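You operate a simulated robot arm through the tools that you are given. There is no shell and no other tool. Be economical: measure what you need, move in short steps, check, and stop when the job is done.

Carry out the task below with a simulated two-armed robot. There is one attempt and no reset: what you move stays moved.

TASK
Open the wide drawer, fetch the tag clip from the top of the low cupboard and set it in the inside of the wide drawer and shut the drawer again. Then press the scale button two times. Keep to this order. Set down upright: tag clip.
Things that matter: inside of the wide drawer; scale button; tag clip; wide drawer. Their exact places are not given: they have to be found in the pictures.

The check looks at the end state, three seconds after you hand in, the way a careful person would. Anything else that was tipped, shoved, dropped, spilled or broken makes it a failure.

THE ROBOT
Two 7-joint arms with two-finger parallel grippers on one trunk, on a base that drives. Base frame: it is fixed to the floor where the robot stands at the start and does not move with it; the origin is under the middle of the robot, x ahead of it, y to its left, z up; the surface under the hand at the start is at about z = 799. Readings come in mm, degrees, newtons and seconds.
The left shoulder is at the start at [50, 165, 930], the right one opposite. With the tool pointing down near the work surface each hand reaches from about 100 to 680 mm from the robot's upright axis, wherever it stands, measured 20 degrees to its own side. Places, roughly: inside of the wide drawer [700, -200, 600]; scale button [-1100, -3300, 900]; tag clip [4500, -1750, 750]; wide drawer [700, -200, 700]. Payload 3.91 kg a hand.
Tool frame (each hand has its own): the origin (TCP) lies between the finger pads and is the grasp point; the fingertips stand 30 mm ahead of it; z points along the fingers, y is the line along which they close. The gripper opens to 110 mm. The fingers are 20 mm wide and 10 mm thick; the gripper's body (48 by 112 mm) begins 55 mm behind the TCP.
Orientation is that of the tool frame in the base frame, as a unit quaternion [x, y, z, w]. With the fingers straight down and closing along the base's y, the tool's x points along the base's -x, its y along +y and its z along -z.

THE INTERFACE
- The arms move only by the tool arm_command. It takes "left_targets", "right_targets" or both (then of equal length, played together; a hand with none holds still); each is a list of rows, each a list of 3 entries, a list of its own where there are three numbers: the turn, a rotation vector about the tool's x, y, z in degrees, then the shift along the tool's x, y, z in mm, then the gripper command, from -1 (fully open) to 1 (shut), values between in proportion. In form: [[[ax, ay, az], [tx, ty, tz], fingers], ...]. A call has 1 to 10 rows; each row shifts and turns the commanded pose from where the row before left it, along the tool's axes as they then stand. Each row takes 0.2 s and may step no farther than 50 mm and 8.6 degrees from the row before; otherwise, or with a gripper value out of range, the whole call is refused. A pose out of reach is approached as far as the arm can. The call stops where the force on the tool passes 40 N (or 10 N more than at its start, if that is more) or the arm is blocked; 0.2 s more then pass. Each finger travels about 45 mm/s and halts on what it meets, pressing with about 42 N; the grip force reading is that of the motor and also rises with nothing between the fingers. The clock runs only during rows and for 0.2 s after the last one: add rows that do not move to give the fingers time. It gives the time, the measured TCP pose, the force on the tool (base axes), the opening and the grip force at its end, in the units of the frame above (readings bear some noise), with the torque about the TCP (base axes, N m) and any sound that the robot's microphone picked up.
- Cameras (640 x 400 px; columns grow to the right, rows downward): "scene" is now at [121.2, 7.1, 1105.4]; the picture's right is [0.04, -1.00, 0.00], its down [-0.52, -0.02, -0.86] and it looks along [0.85, 0.04, -0.52] (base axes); focal length 254 px, centre (320, 200). "left" rides on the left gripper at [72, -17, -103] in its tool frame; the picture's right is [0.23, 0.97, 0.00], its down [-0.76, 0.18, -0.62] and it looks along [-0.61, 0.14, 0.78] (tool axes); focal length 222 px, centre (320, 200). "right" rides on the right gripper at [72, 17, -103] in its tool frame; the picture's right is [-0.23, 0.97, 0.00], its down [-0.76, -0.18, -0.62] and it looks along [-0.61, -0.14, 0.78] (tool axes); focal length 222 px, centre (320, 200).
- camera(camera): a new picture of that camera. The clock stands still meanwhile.
- lift_body(by): slides the trunk up (or, below 0, down) by that many mm; the arms and the scene camera ride with it, the base frame stays. It gives what a move gives, with no picture.
- roll_base(legs): drives the robot by 1 to 6 legs, each [ahead, left, turn to the left] in mm, mm and degrees, along the robot's own axes; the way and the turn of a leg run together, so that a leg with both is an arc; at most 1500 mm and 180 degrees a leg. The arms and the cameras ride along, it lands a little off, and it stops where it bumps. It gives what a move gives.
- aim_head(pan, tilt): turns the head with the scene camera to pan (to the left, within 80 degrees either way) and tilt (down, from -29 to 69), counted from straight ahead of the robot. It gives what a move gives.
- locate(camera, pixels): for up to 12 pixels [column, row] of the newest picture of that camera ("zoom" is the newest enlarged one), the place [x, y, z] in the base frame of the surface seen there, good to about 2 mm. The clock stands still meanwhile.
- zoom(camera, box): a new picture of the part [left, top, right, bottom] of that camera's present view, enlarged. The clock stands still meanwhile.
- job_done(): hands the job in; it is judged then, once.

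Keep the steps short. Do not move on a guess: measure, check each grasp and each placing, and mend mistakes. In all there are 110 turns and 100 pictures (those below and enlarged ones count). Leave the grippers open and the arms clear of the work at the hand-in unless told otherwise, and finish with a single line.

The tools are called after "Emit:" as a command line: name --argument value ..., lists and objects as JSON in quotes. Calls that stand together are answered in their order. arm_command: Moves the arms, as the interface text tells. Its arguments: {"type":"object","properties":{"left_targets":{"type":"array"},"right_targets":{"type":"array"}},"required":[]} The other tools are called the same way: lift_body (by) slides the trunk up or down; roll_base (legs) drives the base; aim_head (pan, tilt) turns the head that bears the scene camera; camera (camera) takes a picture; locate (camera, pixels) gives the place of the surface under pixels of a picture; zoom (camera, box) takes an enlarged picture of a part of a camera's view; job_done () hands the job in.

At the start:

```text
time_s: 0.0
left_position: [511.4, 265.6, 914.3]
left_orientation: [0.0, 1.0, 0.0, 0.0]
left_contact_force: [1.3, -0.4, 0.3]
left_moment: [0.0, -0.01, 0.02]
left_gripper_width: 110.1
left_grip_force: 0.0
right_position: [535.4, -212.5, 915.0]
right_orientation: [0.0, 1.0, 0.001, 0.0]
right_contact_force: [-0.2, -0.1, -0.5]
right_moment: [0.0, 0.03, -0.01]
right_gripper_width: 110.0
right_grip_force: 0.2
trunk travel left (down, up): [-150.0, 353.0]
robot x, y, heading: [-1.8, -2.7, -0.3]
head pan, tilt: [2.5, 31.2]
```

scene: 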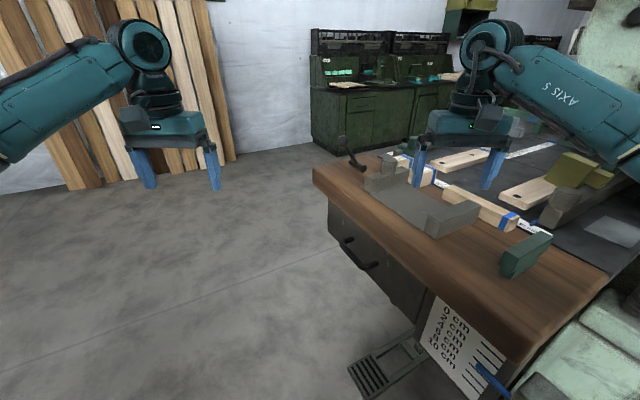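
right: 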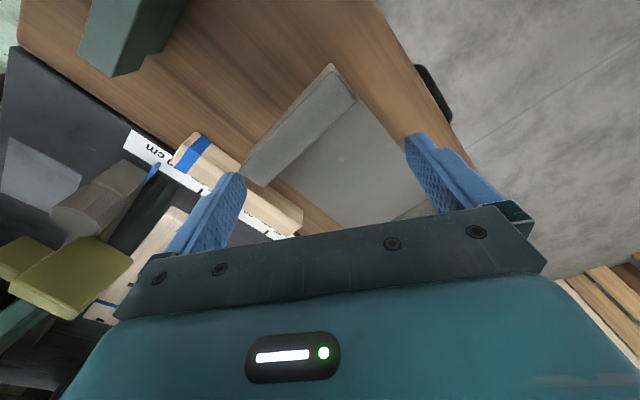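
left: 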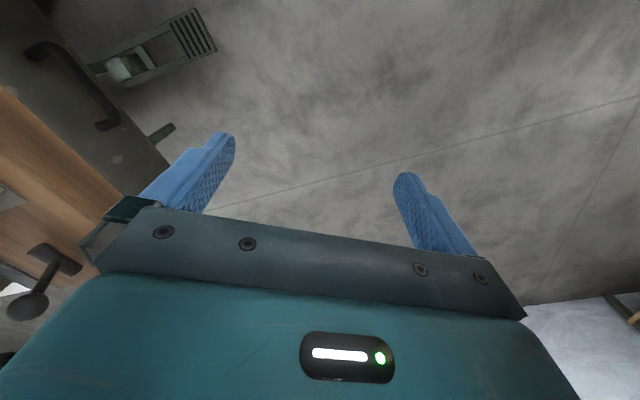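

I see a workbench with a drawer handle near (360,255). I zoom in on it and measure places along it.

Emit:
zoom --camera "scene" --box '[300, 140, 560, 400]'

Emit:
locate --camera "scene" --pixels '[[343, 240], [357, 258], [370, 268], [330, 210], [330, 232], [420, 290], [314, 170], [520, 360], [412, 325], [355, 250], [605, 275], [390, 385]]'

```text
1.54 times, centred on (430, 270) of scene
```

zoom: 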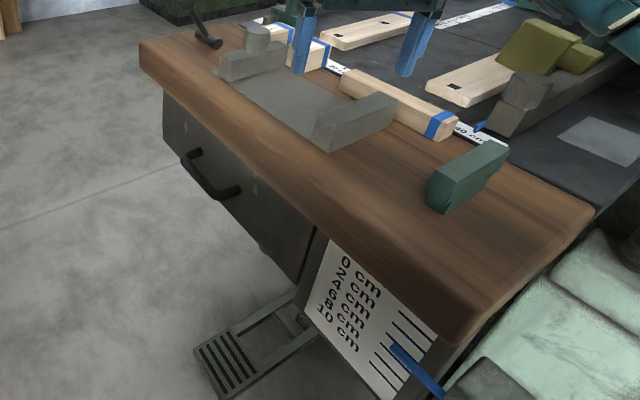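

```text
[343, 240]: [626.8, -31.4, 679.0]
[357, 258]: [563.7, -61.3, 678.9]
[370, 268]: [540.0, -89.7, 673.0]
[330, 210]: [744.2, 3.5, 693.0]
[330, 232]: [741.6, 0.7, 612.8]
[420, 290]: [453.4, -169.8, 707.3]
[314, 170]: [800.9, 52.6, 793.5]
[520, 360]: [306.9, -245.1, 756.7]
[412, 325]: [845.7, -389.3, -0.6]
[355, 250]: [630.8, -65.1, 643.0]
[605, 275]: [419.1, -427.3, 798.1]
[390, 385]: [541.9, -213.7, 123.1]
```

The drawer face runs obliquely (outward normal about (-0.51, 0.86)). Before driving I look to the left for free floor.

Emit:
locate --camera "scene" --pixels '[[72, 188], [230, 155], [30, 300], [350, 160], [370, 385], [352, 372]]'

Emit:
aim_head --pan 75 --tilt 35

Emit:
camera --camera "scene"

```text
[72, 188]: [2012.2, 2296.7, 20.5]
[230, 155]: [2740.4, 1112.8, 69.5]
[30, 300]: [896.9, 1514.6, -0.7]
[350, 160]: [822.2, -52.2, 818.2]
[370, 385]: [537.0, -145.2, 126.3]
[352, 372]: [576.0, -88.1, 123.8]
```

```text
time_s: 1.4
left_position: [511.0, 265.7, 915.4]
left_orientation: [0.0, 1.0, 0.001, 0.0]
left_contact_force: [0.7, 0.1, 0.7]
left_moment: [-0.01, -0.02, 0.0]
left_gripper_width: 109.8
left_grip_force: 0.0
right_position: [536.3, -213.0, 915.0]
right_orientation: [-0.001, 1.0, 0.0, 0.001]
right_contact_force: [0.7, 0.4, 0.2]
right_moment: [-0.02, 0.0, -0.01]
right_gripper_width: 110.1
right_grip_force: 0.0
trunk travel left (down, up): [-150.0, 353.0]
robot x, y, heading: [-1.5, 0.5, 0.0]
head pan, tilt: [75.0, 35.0]
```

```text
95 pictures are left
```

scene: 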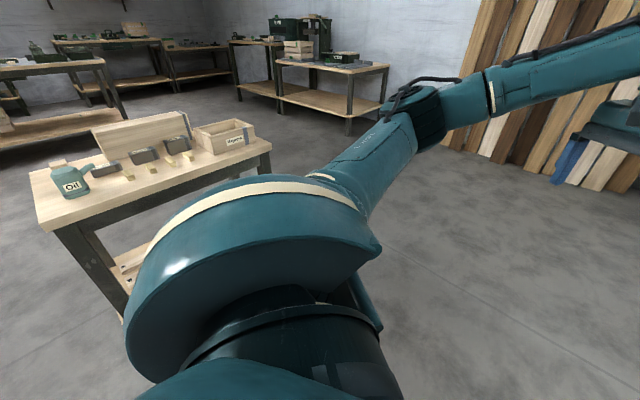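

A small table stands to my left. I measure where.

Emit:
locate --camera "scene" --pixels '[[272, 150], [135, 210], [40, 225], [268, 175], [128, 318]]'

Emit:
aim_head --pan -30 --tilt 45

Emit:
camera --camera "scene"

```text
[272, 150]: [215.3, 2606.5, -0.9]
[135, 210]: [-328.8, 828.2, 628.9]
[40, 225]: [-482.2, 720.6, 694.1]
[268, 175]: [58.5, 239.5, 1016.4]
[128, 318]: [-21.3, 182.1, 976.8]
```

```text
time_s: 3.3
left_position: [512.1, 265.6, 915.9]
left_orientation: [0.001, 1.0, 0.0, 0.0]
left_contact_force: [0.8, 0.8, 0.8]
left_moment: [0.02, 0.01, 0.02]
left_gripper_width: 109.9
left_grip_force: 0.1
right_position: [535.4, -212.1, 914.7]
right_orientation: [0.0, 1.0, 0.0, 0.0]
right_contact_force: [0.1, 0.6, 0.9]
right_moment: [0.01, 0.01, 0.02]
right_gripper_width: 109.9
right_grip_force: 0.1
trunk travel left (down, up): [-150.0, 353.0]
robot x, y, heading: [-2.7, 1.4, 0.1]
head pan, tilt: [-30.0, 45.0]
```

```text
94 pictures are left
```

scene: 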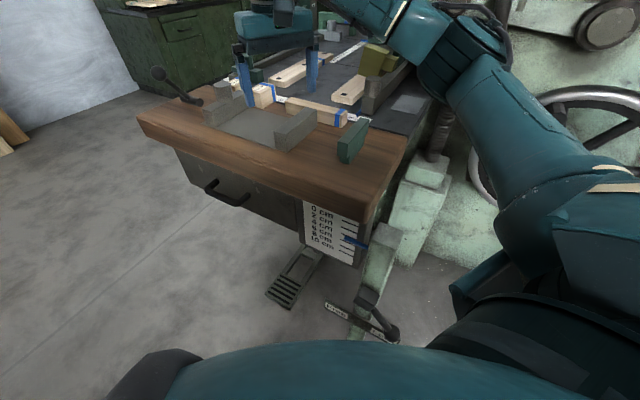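

The drawer handle is now clearly seen around (228,195). I measure handle, face and drawer edges.

Emit:
locate --camera "scene" --pixels '[[207, 186], [213, 192], [222, 197], [232, 201], [242, 203], [248, 196], [190, 170], [270, 196], [265, 212], [200, 165], [285, 200], [270, 285]]'

Emit:
zoom --camera "scene" --box '[160, 130, 320, 230]'

```text
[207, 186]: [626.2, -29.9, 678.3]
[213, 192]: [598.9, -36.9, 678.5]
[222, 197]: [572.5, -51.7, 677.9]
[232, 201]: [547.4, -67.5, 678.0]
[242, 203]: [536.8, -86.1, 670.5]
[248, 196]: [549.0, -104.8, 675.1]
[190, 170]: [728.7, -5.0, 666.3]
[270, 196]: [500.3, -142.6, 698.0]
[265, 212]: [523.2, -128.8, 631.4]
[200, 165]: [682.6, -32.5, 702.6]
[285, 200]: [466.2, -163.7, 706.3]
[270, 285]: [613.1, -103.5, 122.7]
```

```text
4.00 times, centred on (240, 180) of scene
```

zoom: 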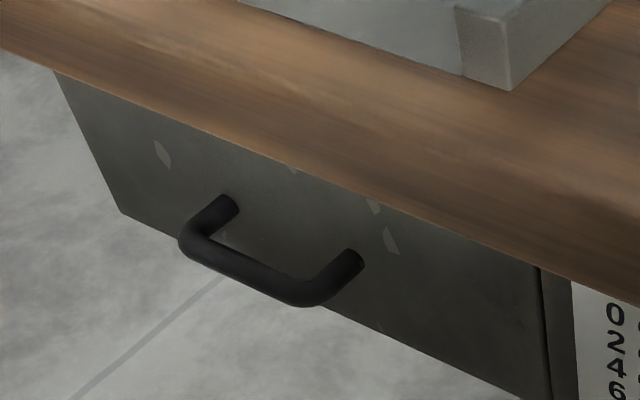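

Face normal ≈ (-0.517, 0.856), handle centre ≈ (579,-53,671). I drive to about (406,601) with heading -59°, so that the right hand faces the handle.

Emit:
roll_base --legs '[[0, 300, 0], [408, 300, 0], [0, 0, -59]]'

Emit:
aim_head --pan -10 --tilt 45

Emit:
camera --camera "scene"

```text
time_s: 11.9
left_position: [899.2, 295.4, 915.7]
left_orientation: [0.495, 0.869, 0.0, 0.0]
left_contact_force: [-0.3, -0.4, 0.0]
left_moment: [-0.04, -0.02, 0.01]
left_gripper_width: 109.9
left_grip_force: 0.0
right_position: [498.9, 30.5, 915.4]
right_orientation: [0.495, 0.869, 0.0, 0.0]
right_contact_force: [0.6, -0.6, 0.1]
right_moment: [-0.03, -0.03, -0.02]
right_gripper_width: 110.1
right_grip_force: 0.0
trunk travel left (down, up): [-150.0, 353.0]
robot x, y, heading: [407.6, 600.0, -59.3]
head pan, tilt: [-30.0, 45.0]
```

```text
time_s: 12.8
left_position: [897.8, 295.6, 915.5]
left_orientation: [0.494, 0.87, 0.0, 0.0]
left_contact_force: [-0.2, -0.2, 0.3]
left_moment: [0.01, 0.03, -0.01]
left_gripper_width: 109.5
left_grip_force: 0.0
right_position: [499.8, 30.1, 914.6]
right_orientation: [0.495, 0.869, -0.001, 0.0]
right_contact_force: [-0.1, 0.0, 0.3]
right_moment: [0.0, -0.01, 0.0]
right_gripper_width: 110.1
right_grip_force: 0.0
trunk travel left (down, up): [-150.0, 353.0]
robot x, y, heading: [407.8, 601.8, -59.4]
head pan, tilt: [-10.0, 45.0]
```

```text
92 pictures are left
```

scene: 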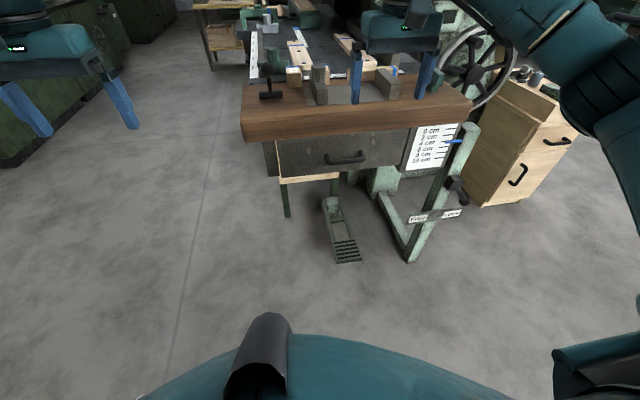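

At the new stand the drawer is squarely ahead (345,155). I pull the right hand back 100 mm and tilt it to point forward.

Emit:
arm_command --right_targets '[[[0, 0, 0], [50, 0, 0], -1], [[0, 0, 0], [50, 0, 0], -1], [[0, -8.5, 0], [0, 0, 0], -1], [[0, -8.5, 0], [0, 0, 0], -1], [[0, -8.5, 0], [0, 0, 0], -1], [[0, -8.5, 0], [0, 0, 0], -1], [[0, -8.5, 0], [0, 0, 0], -1], [[0, -8.5, 0], [0, 0, 0], -1]]'

Emit:
arm_command --right_targets '[[[0, -8.5, 0], [0, 0, 0], -1], [[0, -8.5, 0], [0, 0, 0], -1], [[0, -8.5, 0], [0, 0, 0], -1], [[0, -8.5, 0], [0, 0, 0], -1], [[0, -5, 0], [0, 0, 0], -1]]'

```text
time_s: 14.6
left_position: [897.8, 295.4, 915.1]
left_orientation: [0.495, 0.869, 0.0, 0.0]
left_contact_force: [-0.2, 0.2, -0.1]
left_moment: [-0.03, 0.01, 0.02]
left_gripper_width: 109.9
left_grip_force: 0.1
right_position: [448.2, 116.7, 915.0]
right_orientation: [0.446, 0.784, -0.213, 0.376]
right_contact_force: [-0.5, 0.7, -0.2]
right_moment: [-0.02, 0.01, 0.01]
right_gripper_width: 110.1
right_grip_force: 0.0
trunk travel left (down, up): [-150.0, 353.0]
robot x, y, heading: [406.6, 599.4, -59.3]
head pan, tilt: [-10.0, 45.0]
```

```text
time_s: 15.8
left_position: [898.0, 295.2, 914.5]
left_orientation: [0.494, 0.869, 0.0, -0.001]
left_contact_force: [-0.5, 0.2, -0.1]
left_moment: [0.03, -0.01, -0.02]
left_gripper_width: 110.1
left_grip_force: 0.1
right_position: [459.7, 90.4, 925.3]
right_orientation: [0.37, 0.666, -0.322, 0.563]
right_contact_force: [-0.3, -0.5, 0.8]
right_moment: [0.01, 0.02, 0.01]
right_gripper_width: 109.8
right_grip_force: 0.1
right hand out of reach, approached as far as the arm can: row 2, 3, 4, 5
trunk travel left (down, up): [-150.0, 353.0]
robot x, y, heading: [408.0, 600.0, -59.4]
head pan, tilt: [-10.0, 45.0]
```

The full tilt is out of reach there. I lower (tool x is now down) and look whether it becomes reachable.

Emit:
arm_command --right_targets '[[[0, 0, 0], [45, 0, 10], -1], [[0, 0, 0], [45, 0, 10], -1], [[0, 0, 0], [45, 0, 10], -1], [[0, 0, 0], [45, 0, 0], -1], [[0, 0, 0], [45, 0, 0], -1], [[0, 0, 0], [19, 0, 0], -1]]'

```text
time_s: 17.1
left_position: [898.5, 295.7, 915.0]
left_orientation: [0.495, 0.869, 0.0, 0.0]
left_contact_force: [0.5, 0.7, 1.1]
left_moment: [-0.03, -0.01, -0.06]
left_gripper_width: 110.2
left_grip_force: 0.1
right_position: [459.3, 89.7, 926.2]
right_orientation: [0.37, 0.665, -0.323, 0.563]
right_contact_force: [-0.7, 0.5, -0.5]
right_moment: [0.0, -0.01, 0.05]
right_gripper_width: 110.2
right_grip_force: 0.0
right hand out of reach, approached as far as the arm can: row 1, 2, 3, 4, 5, 6
trunk travel left (down, up): [-150.0, 353.0]
robot x, y, heading: [407.4, 600.3, -59.4]
head pan, tilt: [-10.0, 45.0]
```

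Stuck at a joint limit: the arm is too folded. I back off 150 mm, lower the trunk 150 mm so the shoulder is nearer handle height, and then extend.

Emit:
roll_base --legs '[[-150, 0, 0]]'

Emit:
lift_body --by -150

Emit:
arm_command --right_targets '[[[0, 0, 0], [-30, 0, 40], -1], [[0, 0, 0], [-30, 0, 40], -1], [[0, 0, 0], [-30, 0, 40], -1], [[0, 0, 0], [0, 0, 40], -1]]'

Emit:
camera --camera "scene"

```text
time_s: 18.5
left_position: [821.9, 422.9, 914.4]
left_orientation: [0.494, 0.869, 0.001, 0.0]
left_contact_force: [0.8, -0.1, -1.1]
left_moment: [0.01, -0.01, -0.04]
left_gripper_width: 110.0
left_grip_force: 0.1
right_position: [382.8, 216.8, 925.8]
right_orientation: [0.37, 0.666, -0.323, 0.562]
right_contact_force: [-0.8, -0.3, 0.7]
right_moment: [0.0, -0.01, 0.0]
right_gripper_width: 109.8
right_grip_force: 0.1
trunk travel left (down, up): [-150.0, 353.0]
robot x, y, heading: [333.7, 726.7, -59.3]
head pan, tilt: [-10.0, 45.0]
```

```text
time_s: 20.3
left_position: [822.4, 423.3, 765.5]
left_orientation: [0.495, 0.869, 0.001, 0.0]
left_contact_force: [-0.2, 0.5, -0.3]
left_moment: [0.01, 0.01, 0.02]
left_gripper_width: 109.8
left_grip_force: 0.0
right_position: [382.1, 217.3, 775.0]
right_orientation: [0.369, 0.666, -0.322, 0.562]
right_contact_force: [0.6, 0.3, 0.1]
right_moment: [-0.01, 0.0, -0.04]
right_gripper_width: 109.9
right_grip_force: 0.1
trunk travel left (down, up): [0.0, 503.0]
robot x, y, heading: [332.5, 729.4, -59.3]
head pan, tilt: [-10.0, 45.0]
```

```text
time_s: 21.3
left_position: [823.2, 423.9, 765.4]
left_orientation: [0.495, 0.869, 0.001, 0.0]
left_contact_force: [-0.4, -0.2, -0.2]
left_moment: [0.0, 0.02, 0.07]
left_gripper_width: 110.1
left_grip_force: 0.1
right_position: [472.4, 71.0, 840.1]
right_orientation: [0.369, 0.666, -0.322, 0.563]
right_contact_force: [-0.4, -1.1, 0.4]
right_moment: [0.04, 0.0, 0.01]
right_gripper_width: 109.8
right_grip_force: 0.0
trunk travel left (down, up): [0.0, 503.0]
robot x, y, heading: [334.0, 724.6, -59.2]
head pan, tilt: [-10.0, 45.0]
```

```text
91 pictures are left
```

scene: 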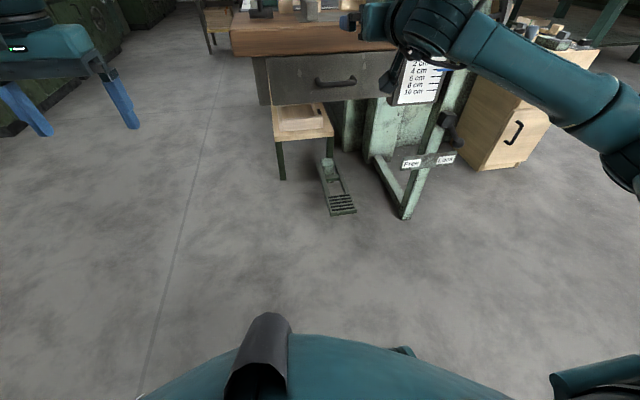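

The hand now points forward, only 9° below level. I level it, then roll 90° so that the fingers close vertically.

Emit:
arm_command --right_targets '[[[0, -4.5, 0], [0, 0, 0], -1], [[0, -4.7, 0], [0, 0, 0], -1], [[0, 0, 8.5], [0, 0, 0], -1], [[0, 0, 8.5], [0, 0, 0], -1], [[0, 0, 8.5], [0, 0, 0], -1], [[0, 0, 8.5], [0, 0, 0], -1]]'

```text
time_s: 22.7
left_position: [821.6, 423.3, 764.7]
left_orientation: [0.495, 0.869, 0.0, 0.0]
left_contact_force: [0.4, -0.1, 0.0]
left_moment: [-0.02, 0.01, 0.01]
left_gripper_width: 109.9
left_grip_force: 0.0
right_position: [473.6, 70.9, 839.9]
right_orientation: [0.53, 0.51, -0.148, 0.661]
right_contact_force: [0.7, 0.7, 0.3]
right_moment: [-0.01, 0.01, 0.0]
right_gripper_width: 109.7
right_grip_force: 0.1
right hand out of reach, approached as far as the arm can: row 2
trunk travel left (down, up): [0.0, 503.0]
robot x, y, heading: [336.2, 726.3, -59.5]
head pan, tilt: [-10.0, 45.0]
```

Emit:
arm_command --right_targets '[[[0, 0, 8], [0, 0, 0], -1], [[0, 0, 8], [0, 0, 0], -1], [[0, 0, 8], [0, 0, 0], -1], [[0, 0, 8], [0, 0, 0], -1], [[0, 0, 8], [0, 0, 0], -1], [[0, 0, 8], [0, 0, 0], -1], [[0, 0, 8], [0, 0, 0], -1]]'

```text
time_s: 24.3
left_position: [823.0, 423.5, 765.6]
left_orientation: [0.495, 0.869, 0.0, 0.0]
left_contact_force: [0.1, 0.5, -1.1]
left_moment: [0.0, 0.02, 0.03]
left_gripper_width: 109.9
left_grip_force: 0.1
right_position: [472.2, 70.4, 839.2]
right_orientation: [0.708, 0.201, 0.178, 0.654]
right_contact_force: [0.9, 1.0, 0.1]
right_moment: [0.03, 0.02, -0.01]
right_gripper_width: 110.0
right_grip_force: 0.0
trunk travel left (down, up): [0.0, 503.0]
robot x, y, heading: [334.2, 727.0, -59.2]
head pan, tilt: [-10.0, 45.0]
```

Orientation is now right: tool y up, z into the face. I level the last 5° and lower to handle height, still 160 mm clear of the face.

Emit:
arm_command --right_targets '[[[-4.8, 0, 0], [0, 0, 0], -1], [[0, 0, 0], [7, -42, 0], -1], [[0, 0, 0], [7, -42, 0], -1], [[0, 0, 0], [7, -42, 0], -1], [[0, 0, 0], [7, -42, 0], -1], [[0, 0, 0], [0, 0, 30], -1], [[0, 0, 0], [0, 0, 20], -1]]'

Emit:
camera --camera "right"

Emit:
aim_head --pan -15 --tilt 25

Emit:
camera --camera "scene"

```text
time_s: 25.9
left_position: [823.5, 422.4, 765.0]
left_orientation: [0.495, 0.869, 0.0, 0.0]
left_contact_force: [-0.1, -0.1, -0.1]
left_moment: [0.02, 0.0, 0.0]
left_gripper_width: 110.1
left_grip_force: 0.0
right_position: [499.1, 30.2, 825.0]
right_orientation: [0.708, 0.203, 0.178, 0.653]
right_contact_force: [-0.8, -0.2, 0.2]
right_moment: [-0.02, -0.02, -0.04]
right_gripper_width: 110.0
right_grip_force: 0.1
right hand out of reach, approached as far as the arm can: row 1, 2, 3, 4, 5
trunk travel left (down, up): [0.0, 503.0]
robot x, y, heading: [334.9, 726.2, -59.4]
head pan, tilt: [-10.0, 45.0]
```

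```text
90 pictures are left
```

right: 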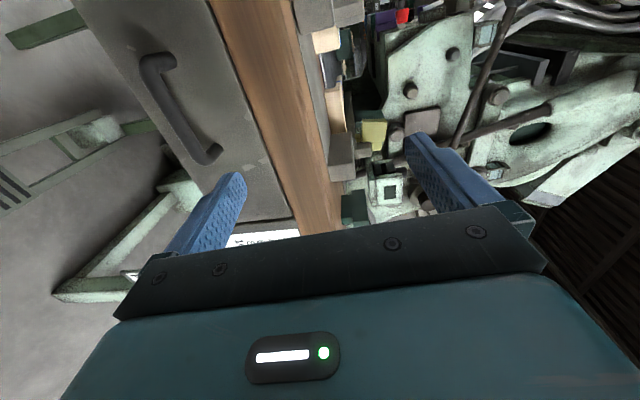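

```text
time_s: 26.7
left_position: [822.8, 423.2, 764.8]
left_orientation: [0.495, 0.869, 0.0, 0.0]
left_contact_force: [0.5, 0.1, 0.0]
left_moment: [-0.02, 0.03, -0.01]
left_gripper_width: 109.9
left_grip_force: 0.1
right_position: [499.2, 30.3, 824.8]
right_orientation: [0.707, 0.203, 0.178, 0.654]
right_contact_force: [0.5, -0.9, -0.2]
right_moment: [0.01, 0.01, 0.01]
right_gripper_width: 110.0
right_grip_force: 0.1
trunk travel left (down, up): [0.0, 503.0]
robot x, y, heading: [333.0, 724.9, -59.4]
head pan, tilt: [-15.0, 25.0]
```

```text
89 pictures are left
```

scene: 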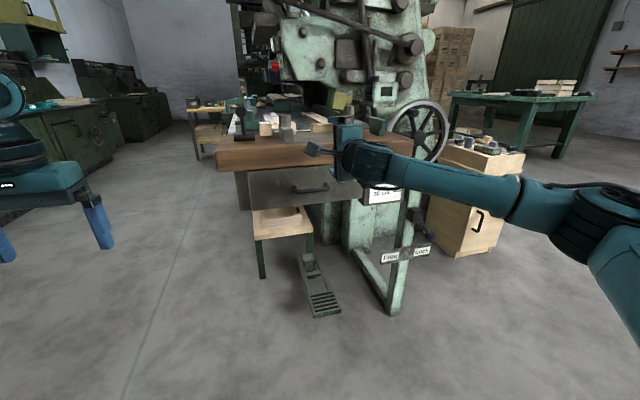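

Level pointing can't get lower than 825. I tilt down about 25° more and descend; a round bar can be gripped at that slant.

Emit:
arm_command --right_targets '[[[8.4, 0, 0], [0, 0, 0], -1], [[8.4, 0, 0], [0, 0, 0], -1], [[8.4, 0, 0], [0, 0, 0], -1], [[0, 0, 0], [0, -34.6, 20], -1], [[0, 0, 0], [0, -34.6, 20], -1], [[0, 0, 0], [0, -34.6, 20], -1], [[0, 0, 0], [0, -30, 17], -1]]'

```text
time_s: 28.3
left_position: [822.3, 424.8, 763.9]
left_orientation: [0.495, 0.869, 0.0, 0.0]
left_contact_force: [-0.8, 1.1, 0.1]
left_moment: [-0.01, 0.0, 0.01]
left_gripper_width: 109.8
left_grip_force: 0.1
right_position: [497.2, 28.2, 670.7]
right_orientation: [0.832, 0.236, 0.129, 0.484]
right_contact_force: [-0.4, -0.6, 0.2]
right_moment: [0.04, 0.02, 0.02]
right_gripper_width: 110.1
right_grip_force: 0.1
trunk travel left (down, up): [0.0, 503.0]
robot x, y, heading: [333.0, 724.5, -59.2]
head pan, tilt: [-15.0, 25.0]
```

Now at handle height with a 30° tilt. I set the pre-grasp 60 mm back along the tool axis, opening about 44 mm, and check the view.

Emit:
arm_command --right_targets '[[[0, 0, 0], [14, 28, 11], 0.2], [[0, 0, 0], [14, 28, 11], 0.2], [[0, 0, 0], [0, 0, 0], 0.2], [[0, 0, 0], [0, 0, 0], 0.2]]'

Emit:
camera --camera "right"

```text
time_s: 29.3
left_position: [822.5, 423.0, 764.8]
left_orientation: [0.494, 0.869, 0.0, 0.0]
left_contact_force: [0.5, -1.1, -0.1]
left_moment: [0.04, -0.01, 0.03]
left_gripper_width: 110.1
left_grip_force: 0.0
right_position: [547.3, 1.9, 710.0]
right_orientation: [0.832, 0.238, 0.129, 0.484]
right_contact_force: [-0.8, 0.1, -0.7]
right_moment: [0.03, 0.0, 0.0]
right_gripper_width: 44.1
right_grip_force: 0.2
trunk travel left (down, up): [0.0, 503.0]
robot x, y, heading: [333.7, 725.8, -59.3]
head pan, tilt: [-15.0, 25.0]
```

```text
88 pictures are left
```

right: 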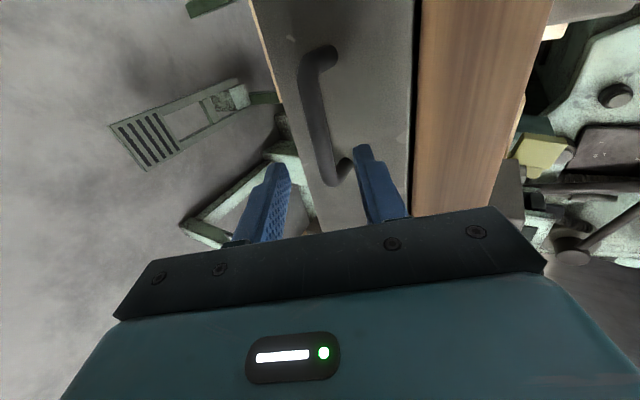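

I check the bar's place with the hand camera.

Emit:
locate --camera "right" --pixels '[[314, 75], [318, 110], [326, 150], [333, 180], [310, 110], [326, 112], [350, 130], [470, 130]]'

```text
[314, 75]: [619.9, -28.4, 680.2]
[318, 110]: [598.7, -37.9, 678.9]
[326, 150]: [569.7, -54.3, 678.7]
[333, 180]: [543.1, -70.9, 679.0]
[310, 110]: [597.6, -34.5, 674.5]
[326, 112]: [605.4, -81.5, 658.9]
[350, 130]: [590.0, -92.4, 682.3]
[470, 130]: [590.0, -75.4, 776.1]
```

Bar centre n≈36, z≈673: exactly on the tool axis. I advance 58 mm and close.

Emit:
arm_command --right_targets '[[[0, 0, 0], [0, 0, 20], 0.2], [[0, 0, 0], [0, 0, 20], 0.2], [[0, 0, 0], [0, 0, 18], 0.2], [[0, 0, 0], [0, 0, 0], 1], [[0, 0, 0], [0, 0, 0], 1], [[0, 0, 0], [0, 0, 0], 1]]'

Emit:
camera --camera "right"

```text
time_s: 30.7
left_position: [823.1, 422.1, 764.1]
left_orientation: [0.495, 0.869, -0.001, 0.0]
left_contact_force: [0.1, -0.4, 0.0]
left_moment: [0.04, -0.01, 0.05]
left_gripper_width: 110.3
left_grip_force: 0.0
right_position: [573.8, -41.3, 680.2]
right_orientation: [0.832, 0.236, 0.13, 0.485]
right_contact_force: [1.1, -1.3, 3.4]
right_moment: [0.1, -0.28, -0.36]
right_gripper_width: 15.6
right_grip_force: 43.4
trunk travel left (down, up): [0.0, 503.0]
robot x, y, heading: [336.1, 727.0, -59.1]
head pan, tilt: [-15.0, 25.0]
```

```text
87 pictures are left
```

right: 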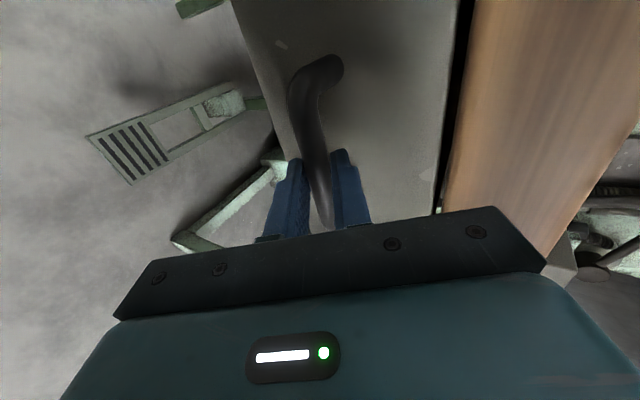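

Gripped (15.6 mm). I pull straight out with the arm in 20 mm steps.

Emit:
arm_command --right_targets '[[[0, 0, 0], [0, -10, -17.3], 1], [[0, 0, 0], [0, -10, -17.3], 1], [[0, 0, 0], [0, -10, -17.3], 1], [[0, 0, 0], [0, -10, -17.3], 1], [[0, 0, 0], [0, -10, -17.3], 1]]'

```text
time_s: 31.9
left_position: [822.8, 424.4, 765.1]
left_orientation: [0.494, 0.869, 0.0, -0.001]
left_contact_force: [0.1, -0.2, 0.2]
left_moment: [0.01, 0.01, 0.01]
left_gripper_width: 109.9
left_grip_force: 0.1
right_position: [521.3, 47.2, 679.7]
right_orientation: [0.832, 0.237, 0.13, 0.485]
right_contact_force: [2.4, 3.3, 4.9]
right_moment: [0.24, -0.55, 0.2]
right_gripper_width: 15.6
right_grip_force: 45.1
trunk travel left (down, up): [0.0, 503.0]
robot x, y, heading: [335.7, 729.6, -59.3]
head pan, tilt: [-15.0, 25.0]
```

Moved 103 mm out with hardly any force. I go on.

Emit:
arm_command --right_targets '[[[0, 0, 0], [0, -10, -17.3], 1], [[0, 0, 0], [0, -10, -17.3], 1], [[0, 0, 0], [0, -10, -17.3], 1], [[0, 0, 0], [0, -10, -17.3], 1], [[0, 0, 0], [0, -10, -17.3], 1], [[0, 0, 0], [0, -10, -17.3], 1], [[0, 0, 0], [0, -10, -17.3], 1]]'

Emit:
camera --camera "scene"

```text
time_s: 33.5
left_position: [823.3, 423.8, 764.2]
left_orientation: [0.495, 0.869, -0.001, 0.0]
left_contact_force: [0.4, 0.4, 0.7]
left_moment: [-0.03, 0.01, 0.01]
left_gripper_width: 110.1
left_grip_force: 0.0
right_position: [450.0, 165.8, 679.5]
right_orientation: [0.831, 0.237, 0.132, 0.486]
right_contact_force: [23.4, -4.6, 10.8]
right_moment: [-0.06, -0.58, -0.02]
right_gripper_width: 16.0
right_grip_force: 45.4
trunk travel left (down, up): [0.0, 503.0]
robot x, y, heading: [336.3, 725.5, -59.2]
head pan, tilt: [-15.0, 25.0]
```

```text
86 pictures are left
```

scene: 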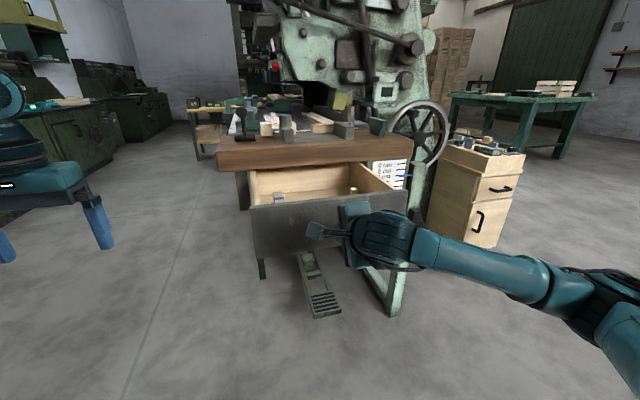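

Drawer is about 240 mm open with things inside at the front. I release and back out along the tool axis.

Emit:
arm_command --right_targets '[[[0, 0, 0], [0, 0, 0], 0.2], [[0, 0, 0], [0, 0, 0], 0.2], [[0, 0, 0], [0, 0, -20], 0.2], [[0, 0, 0], [0, 0, -20], 0.2], [[0, 0, 0], [0, 0, -20], 0.2], [[0, 0, 0], [0, 0, -20], 0.2]]'

Emit:
zoom --camera "scene" --box '[200, 80, 440, 230]'

Emit:
locate --camera "scene" --pixels '[[250, 205], [407, 192], [280, 197], [352, 189], [330, 184], [300, 196], [255, 175], [365, 165], [310, 187], [330, 175]]'

```text
time_s: 34.9
left_position: [823.2, 422.5, 764.6]
left_orientation: [0.495, 0.869, 0.0, 0.001]
left_contact_force: [0.1, 0.1, 0.0]
left_moment: [-0.02, 0.0, -0.01]
left_gripper_width: 109.9
left_grip_force: 0.2
right_position: [412.1, 224.8, 718.4]
right_orientation: [0.833, 0.237, 0.129, 0.483]
right_contact_force: [0.3, 0.1, 0.4]
right_moment: [-0.01, 0.02, -0.01]
right_gripper_width: 43.8
right_grip_force: 0.1
trunk travel left (down, up): [0.0, 503.0]
robot x, y, heading: [333.1, 729.0, -59.4]
head pan, tilt: [-15.0, 25.0]
```

```text
2.67 times, centred on (320, 155) of scene
```

zoom: 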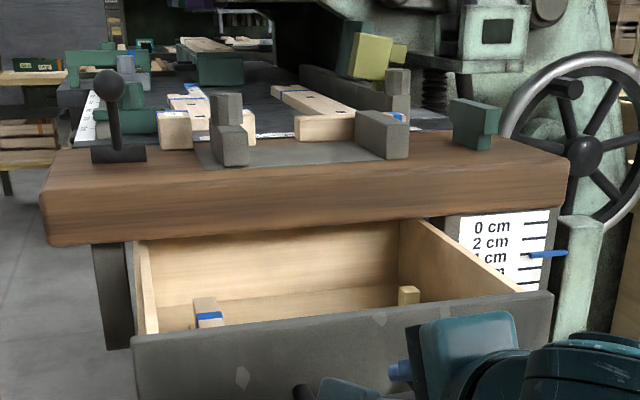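

```text
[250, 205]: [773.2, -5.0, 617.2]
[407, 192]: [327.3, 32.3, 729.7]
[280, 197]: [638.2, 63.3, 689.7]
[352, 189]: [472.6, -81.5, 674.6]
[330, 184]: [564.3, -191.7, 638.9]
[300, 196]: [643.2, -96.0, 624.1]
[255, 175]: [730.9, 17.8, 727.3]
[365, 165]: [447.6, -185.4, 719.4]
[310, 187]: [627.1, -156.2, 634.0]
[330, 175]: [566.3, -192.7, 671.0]
```

Drawer open and clear. I raise the trunk 250 mm and look into the drawer and around for the route.

Emit:
lift_body --by 300

Emit:
aim_head --pan -10 --tilt 45

Emit:
camera --camera "scene"

Emit:
aim_head --pan 35 --tilt 20

Emit:
camera --camera "scene"

```text
time_s: 37.9
left_position: [821.9, 422.1, 1064.2]
left_orientation: [0.495, 0.869, 0.0, 0.0]
left_contact_force: [-0.2, -0.1, 0.1]
left_moment: [0.02, 0.01, 0.0]
left_gripper_width: 110.0
left_grip_force: 0.0
right_position: [413.0, 225.1, 1018.6]
right_orientation: [0.833, 0.236, 0.129, 0.483]
right_contact_force: [0.1, 0.6, -0.1]
right_moment: [0.01, 0.0, 0.04]
right_gripper_width: 44.1
right_grip_force: 0.1
trunk travel left (down, up): [-300.0, 203.0]
robot x, y, heading: [336.0, 726.9, -59.1]
head pan, tilt: [-15.0, 25.0]
```

```text
time_s: 38.7
left_position: [822.5, 423.2, 1064.7]
left_orientation: [0.495, 0.869, 0.0, 0.0]
left_contact_force: [-0.2, 0.0, 0.5]
left_moment: [-0.04, -0.01, -0.01]
left_gripper_width: 110.0
left_grip_force: 0.1
right_position: [412.4, 225.8, 1018.2]
right_orientation: [0.833, 0.236, 0.129, 0.483]
right_contact_force: [-1.1, 0.2, 0.9]
right_moment: [0.03, -0.02, 0.0]
right_gripper_width: 44.1
right_grip_force: 0.0
trunk travel left (down, up): [-300.0, 203.0]
robot x, y, heading: [332.4, 726.1, -59.1]
head pan, tilt: [-10.0, 45.0]
```

```text
84 pictures are left
```

scene: 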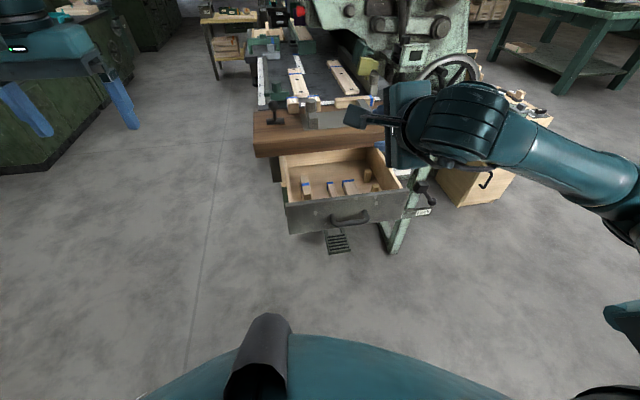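

```text
time_s: 39.9
left_position: [823.1, 423.0, 1064.3]
left_orientation: [0.495, 0.869, -0.001, 0.0]
left_contact_force: [0.5, -0.3, -0.3]
left_moment: [0.01, 0.03, 0.01]
left_gripper_width: 110.1
left_grip_force: 0.0
right_position: [412.3, 225.4, 1018.2]
right_orientation: [0.833, 0.236, 0.129, 0.484]
right_contact_force: [0.1, 0.1, -0.4]
right_moment: [0.02, -0.01, 0.02]
right_gripper_width: 43.8
right_grip_force: 0.1
trunk travel left (down, up): [-300.0, 203.0]
robot x, y, heading: [334.0, 723.5, -59.3]
head pan, tilt: [35.0, 20.0]
```

```text
83 pictures are left
```

scene: 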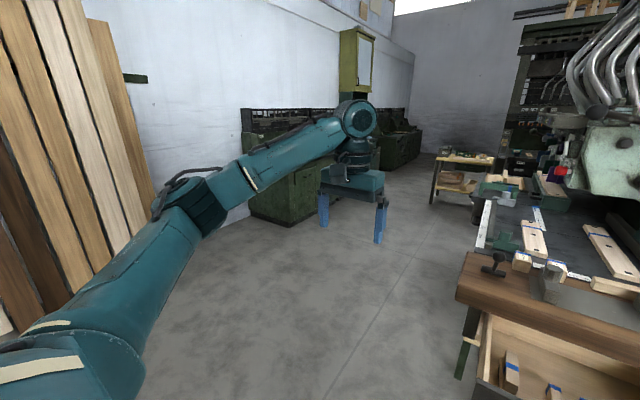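

There's a corridor between the green cupboards and the bench. I measure its borders and far things.

Emit:
locate --camera "scene" --pixels '[[307, 222], [250, 213], [382, 173], [418, 153], [435, 195], [462, 158], [440, 157], [455, 375], [485, 215], [400, 290], [500, 182], [490, 160]]'

Emit:
zoom --camera "scene" --box '[380, 90, 580, 230]'

```text
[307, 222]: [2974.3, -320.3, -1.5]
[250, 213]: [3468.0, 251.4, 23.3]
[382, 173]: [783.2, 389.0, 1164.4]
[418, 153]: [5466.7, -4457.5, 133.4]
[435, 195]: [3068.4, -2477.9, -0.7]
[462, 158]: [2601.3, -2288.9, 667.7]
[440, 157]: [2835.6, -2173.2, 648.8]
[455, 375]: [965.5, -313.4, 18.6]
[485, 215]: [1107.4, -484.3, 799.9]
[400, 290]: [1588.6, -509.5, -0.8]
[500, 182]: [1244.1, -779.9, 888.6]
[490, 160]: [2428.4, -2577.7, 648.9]
```

```text
2.86 times, centred on (480, 160) of scene
```

zoom: 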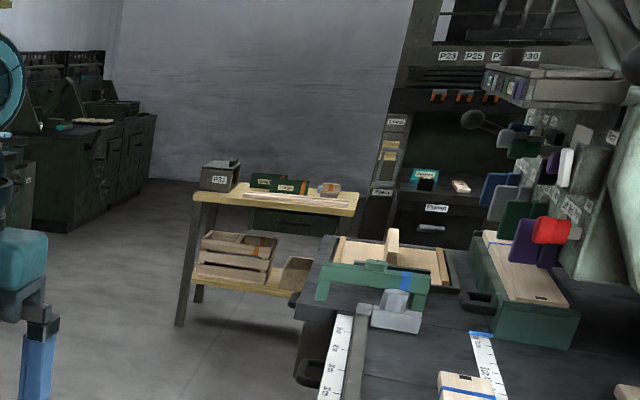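

Route: sidestep to about (1300,600), turn slightly and go down the corridor to (2500,-1000), keeping ≥700 mm from everything.

Emit:
roll_base --legs '[[600, 767, 0], [0, 0, 6.2], [1300, 0, 0], [700, 0, 0]]'

Emit:
aim_head --pan 30 --tilt 20

Emit:
camera --camera "scene"

```text
time_s: 57.0
left_position: [3020.9, -1236.8, 1063.9]
left_orientation: [0.443, 0.896, 0.0, -0.001]
left_contact_force: [-0.5, -1.4, -0.1]
left_moment: [-0.01, 0.05, -0.03]
left_gripper_width: 109.9
left_grip_force: 0.2
right_position: [2637.1, -1481.0, 1017.7]
right_orientation: [0.817, 0.284, 0.157, 0.476]
right_contact_force: [-0.3, 0.0, 0.0]
right_moment: [0.0, -0.02, 0.0]
right_gripper_width: 44.0
right_grip_force: 0.0
trunk travel left (down, up): [-300.0, 203.0]
robot x, y, heading: [2501.4, -991.4, -52.5]
head pan, tilt: [35.0, 20.0]
```

```text
time_s: 57.7
left_position: [3023.5, -1236.4, 1065.4]
left_orientation: [0.443, 0.897, -0.001, 0.0]
left_contact_force: [0.0, 0.7, -1.4]
left_moment: [0.0, -0.01, -0.02]
left_gripper_width: 109.9
left_grip_force: 0.3
right_position: [2636.3, -1480.5, 1018.3]
right_orientation: [0.817, 0.284, 0.157, 0.477]
right_contact_force: [-0.2, 0.1, 0.5]
right_moment: [-0.02, -0.01, 0.0]
right_gripper_width: 44.0
right_grip_force: 0.1
trunk travel left (down, up): [-300.0, 203.0]
robot x, y, heading: [2499.4, -991.2, -52.6]
head pan, tilt: [30.0, 20.0]
```

```text
81 pictures are left
```

scene: 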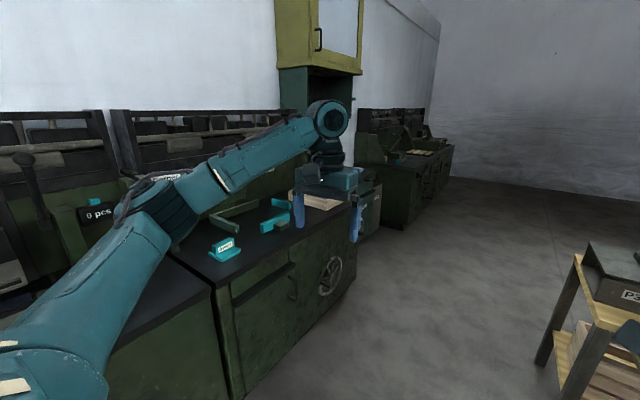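

I see teal items on cupboards, and a low cupboard near (365,200) under a yellow one. I measure and zoom.

Emit:
locate --camera "scene" --pixels '[[225, 245], [275, 225], [365, 190], [395, 155], [425, 150], [355, 295], [365, 240], [320, 200], [420, 220], [250, 397]]'

Emit:
zoom --camera "scene" --box '[260, 90, 480, 240]'

Emit:
zoom --camera "scene" --box '[160, 150, 400, 310]'

```text
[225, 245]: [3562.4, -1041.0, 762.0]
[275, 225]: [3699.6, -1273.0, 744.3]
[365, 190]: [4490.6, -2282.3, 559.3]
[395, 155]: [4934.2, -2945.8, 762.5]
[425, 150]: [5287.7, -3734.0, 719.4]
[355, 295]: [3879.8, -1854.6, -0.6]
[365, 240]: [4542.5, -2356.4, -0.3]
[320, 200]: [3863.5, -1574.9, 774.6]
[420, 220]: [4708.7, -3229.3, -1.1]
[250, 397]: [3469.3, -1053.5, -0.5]
```

```text
2.67 times, centred on (370, 165) of scene
```

zoom: 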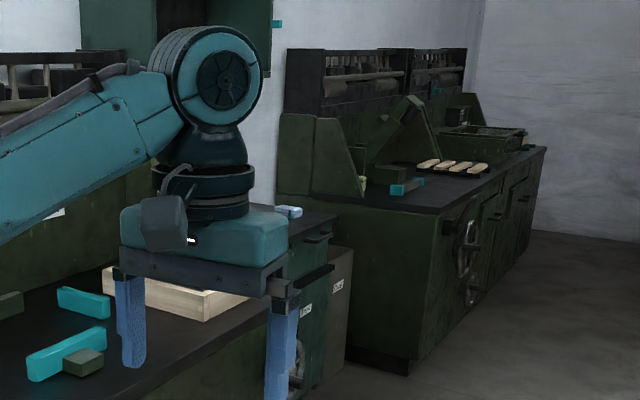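

```text
2.50 times, centred on (280, 230) of scene
```

zoom: 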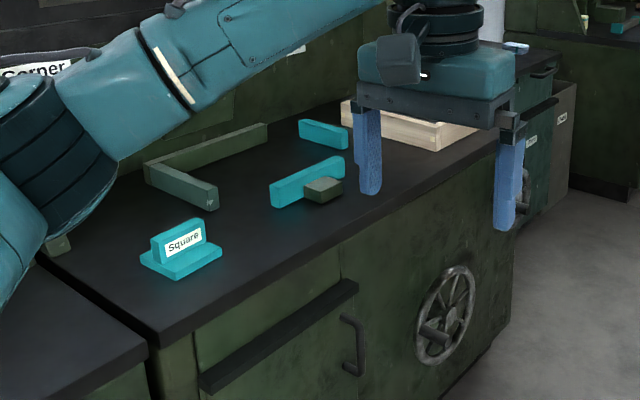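

The light-blue item behind my left gripper, on the narrow cupboard under the yellow one, is likely the tag clip. I drive along the corridor to about (3750,-2500) for a clear view.

Emit:
roll_base --legs '[[1168, 114, 0], [789, -37, 0]]'

Emit:
aim_head --pan 75 --tilt 25

Emit:
camera --camera "scene"

```text
time_s: 67.6
left_position: [4278.9, -2756.5, 1065.1]
left_orientation: [0.444, 0.896, 0.0, 0.0]
left_contact_force: [0.3, 0.8, -1.6]
left_moment: [-0.03, 0.03, -0.02]
left_gripper_width: 110.0
left_grip_force: 0.2
right_position: [3893.6, -3001.5, 1018.0]
right_orientation: [0.818, 0.284, 0.156, 0.475]
right_contact_force: [-0.3, -0.2, 0.2]
right_moment: [0.0, 0.01, -0.01]
right_gripper_width: 44.0
right_grip_force: 0.0
trunk travel left (down, up): [-300.0, 203.0]
robot x, y, heading: [3756.7, -2511.1, -52.7]
head pan, tilt: [30.0, 20.0]
```

```text
time_s: 68.7
left_position: [4277.8, -2756.6, 1065.4]
left_orientation: [0.444, 0.896, 0.0, 0.001]
left_contact_force: [0.0, -0.4, 0.5]
left_moment: [0.03, -0.04, 0.02]
left_gripper_width: 110.0
left_grip_force: 0.2
right_position: [3893.7, -3001.1, 1017.9]
right_orientation: [0.817, 0.283, 0.157, 0.476]
right_contact_force: [0.6, -0.1, 0.2]
right_moment: [-0.01, 0.01, -0.01]
right_gripper_width: 44.1
right_grip_force: 0.0
trunk travel left (down, up): [-300.0, 203.0]
robot x, y, heading: [3759.7, -2509.6, -52.7]
head pan, tilt: [75.0, 25.0]
```

```text
78 pictures are left
```

scene: 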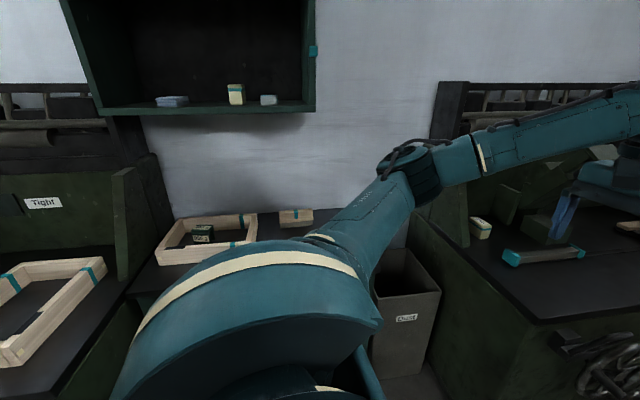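

My shoulder hides it. I turn the body 80° left to face the low cupboard.

Emit:
roll_base --legs '[[0, 0, 80]]'

Emit:
aim_head --pan 10 --tilt 22

Emit:
camera --camera "scene"

```text
time_s: 72.5
left_position: [4093.5, -2041.9, 1064.8]
left_orientation: [-0.234, 0.972, 0.0, 0.0]
left_contact_force: [-0.9, 0.2, 0.1]
left_moment: [-0.04, 0.0, -0.02]
left_gripper_width: 110.1
left_grip_force: 0.2
right_position: [4262.9, -2464.9, 1019.9]
right_orientation: [0.446, 0.742, 0.425, 0.265]
right_contact_force: [-0.3, 1.0, -0.5]
right_moment: [-0.01, 0.02, 0.02]
right_gripper_width: 44.2
right_grip_force: 0.0
trunk travel left (down, up): [-300.0, 203.0]
robot x, y, heading: [3754.8, -2513.7, 26.8]
head pan, tilt: [75.0, 25.0]
```

```text
time_s: 73.9
left_position: [4092.2, -2042.1, 1065.3]
left_orientation: [-0.234, 0.972, 0.0, 0.0]
left_contact_force: [1.1, 0.8, 0.4]
left_moment: [-0.01, 0.01, 0.0]
left_gripper_width: 110.4
left_grip_force: 0.1
right_position: [4265.1, -2464.3, 1018.2]
right_orientation: [0.446, 0.742, 0.425, 0.265]
right_contact_force: [-0.1, -0.4, -0.5]
right_moment: [-0.02, -0.04, -0.02]
right_gripper_width: 44.1
right_grip_force: 0.1
trunk travel left (down, up): [-300.0, 203.0]
robot x, y, heading: [3760.9, -2510.2, 26.9]
head pan, tilt: [10.0, 22.0]
```

```text
77 pictures are left
```

scene: 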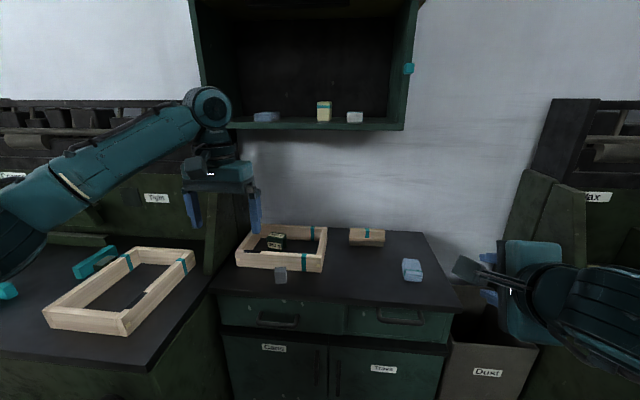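

Now I see the low cupboard with a tray, a small grey piece (281,277), a wooden block (367,237), and a light-blue piece (411,268). I zoom in.

Emit:
zoom --camera "scene" --box '[220, 200, 460, 350]'

Emit:
locate --camera "scene" --pixels '[[281, 272], [275, 240], [367, 235], [411, 262], [265, 117], [324, 110], [355, 117], [350, 270], [215, 288], [455, 308], [320, 130], [250, 225]]'

```text
2.67 times, centred on (340, 275) of scene
```

zoom: 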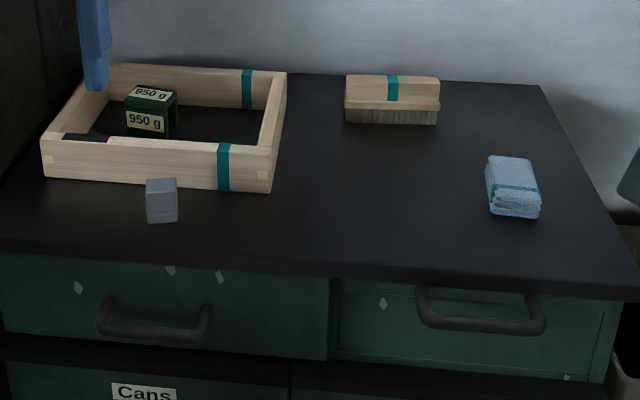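

```text
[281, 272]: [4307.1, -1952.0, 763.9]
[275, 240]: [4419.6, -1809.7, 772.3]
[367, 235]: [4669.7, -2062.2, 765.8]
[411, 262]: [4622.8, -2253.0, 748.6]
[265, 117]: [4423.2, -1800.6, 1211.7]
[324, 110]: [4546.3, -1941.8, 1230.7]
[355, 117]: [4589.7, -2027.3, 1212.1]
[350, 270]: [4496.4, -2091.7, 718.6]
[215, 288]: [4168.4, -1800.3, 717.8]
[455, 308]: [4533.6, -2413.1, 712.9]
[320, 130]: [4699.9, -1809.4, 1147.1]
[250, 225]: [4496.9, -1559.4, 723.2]
```

I zoom harder on the tray area and the grey piece.

Emit:
zoom --camera "scene" --box '[225, 215, 345, 290]'

Emit:
camera --camera "left"

```text
5.33 times, centred on (285, 252) of scene
```

zoom: 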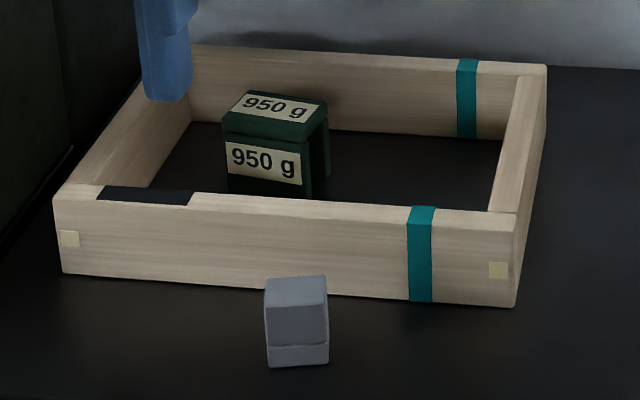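

```text
74 pictures are left
```

left: 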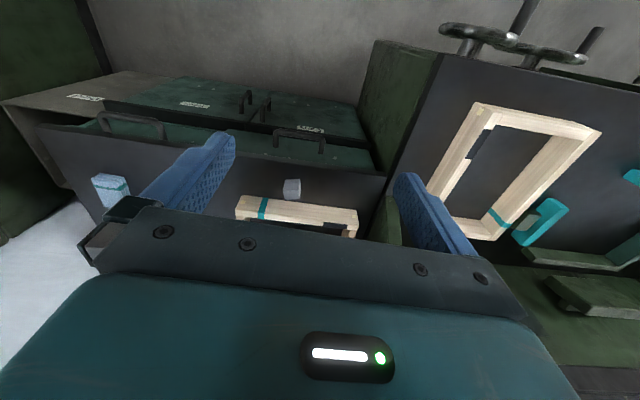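

The green "950 g" piece in the tray is bridge-shaped and closest to the stated place — probably the tag clip; I want a nearer look. I lower the trunk 150 mm (to stay under the upper shelf) and measure the shelf edge.

Emit:
locate --camera "scene" --pixels '[[320, 127], [245, 127], [395, 127], [320, 124], [229, 322], [440, 330]]'

Emit:
lift_body --by -150

```text
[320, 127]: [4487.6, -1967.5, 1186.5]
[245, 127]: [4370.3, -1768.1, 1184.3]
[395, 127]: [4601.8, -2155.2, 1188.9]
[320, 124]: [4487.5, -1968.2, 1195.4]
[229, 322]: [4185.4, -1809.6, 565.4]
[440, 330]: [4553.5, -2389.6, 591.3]
```

```text
time_s: 75.6
left_position: [4093.5, -2042.3, 915.3]
left_orientation: [-0.233, 0.972, -0.001, 0.0]
left_contact_force: [-0.5, -0.1, 0.7]
left_moment: [-0.01, -0.04, -0.02]
left_gripper_width: 110.1
left_grip_force: 0.0
right_position: [4262.3, -2465.4, 867.9]
right_orientation: [0.446, 0.742, 0.425, 0.266]
right_contact_force: [-0.1, 0.7, 0.4]
right_moment: [0.02, -0.03, 0.03]
right_gripper_width: 44.2
right_grip_force: 0.1
trunk travel left (down, up): [-150.0, 353.0]
robot x, y, heading: [3755.6, -2512.0, 26.8]
head pan, tilt: [10.0, 22.0]
```

Shelf bottom is at 1185, wrist will stay near 1000: fine. I drive to about (4019,-2292), heading 31°.

Emit:
roll_base --legs '[[334, 78, 0], [0, 0, 4.1]]'

Emit:
aim_head --pan 15 --tilt 35

Emit:
camera --camera "scene"

Emit:
camera --camera "left"

```text
time_s: 78.3
left_position: [4320.6, -1800.8, 914.8]
left_orientation: [-0.266, 0.964, 0.0, 0.001]
left_contact_force: [-0.3, 0.9, -0.5]
left_moment: [-0.03, 0.02, 0.03]
left_gripper_width: 110.0
left_grip_force: 0.0
right_position: [4520.5, -2211.1, 869.0]
right_orientation: [0.42, 0.757, 0.434, 0.25]
right_contact_force: [-1.0, 0.0, 0.4]
right_moment: [0.02, 0.0, -0.01]
right_gripper_width: 43.8
right_grip_force: 0.0
trunk travel left (down, up): [-150.0, 353.0]
robot x, y, heading: [4017.3, -2290.4, 30.9]
head pan, tilt: [10.0, 22.0]
```

```text
time_s: 79.0
left_position: [4321.9, -1800.9, 915.3]
left_orientation: [-0.266, 0.964, 0.001, 0.0]
left_contact_force: [0.1, 0.6, 0.4]
left_moment: [0.02, 0.01, -0.03]
left_gripper_width: 110.0
left_grip_force: 0.0
right_position: [4520.7, -2211.9, 867.8]
right_orientation: [0.42, 0.756, 0.434, 0.251]
right_contact_force: [0.4, 0.4, 0.0]
right_moment: [-0.01, 0.02, -0.02]
right_gripper_width: 44.1
right_grip_force: 0.1
trunk travel left (down, up): [-150.0, 353.0]
robot x, y, heading: [4016.5, -2289.5, 31.0]
head pan, tilt: [15.0, 35.0]
```

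```text
73 pictures are left
```

scene: 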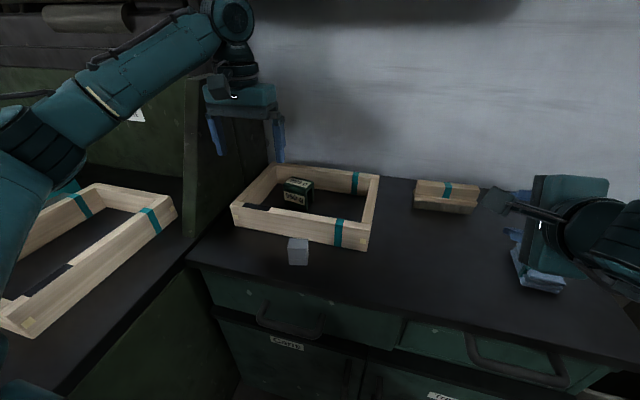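

```text
72 pictures are left
```

left: 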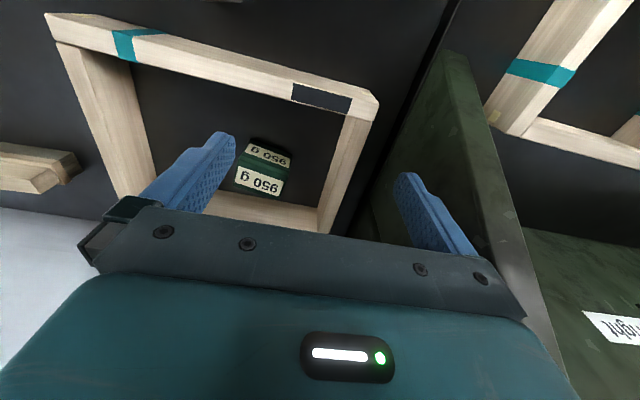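

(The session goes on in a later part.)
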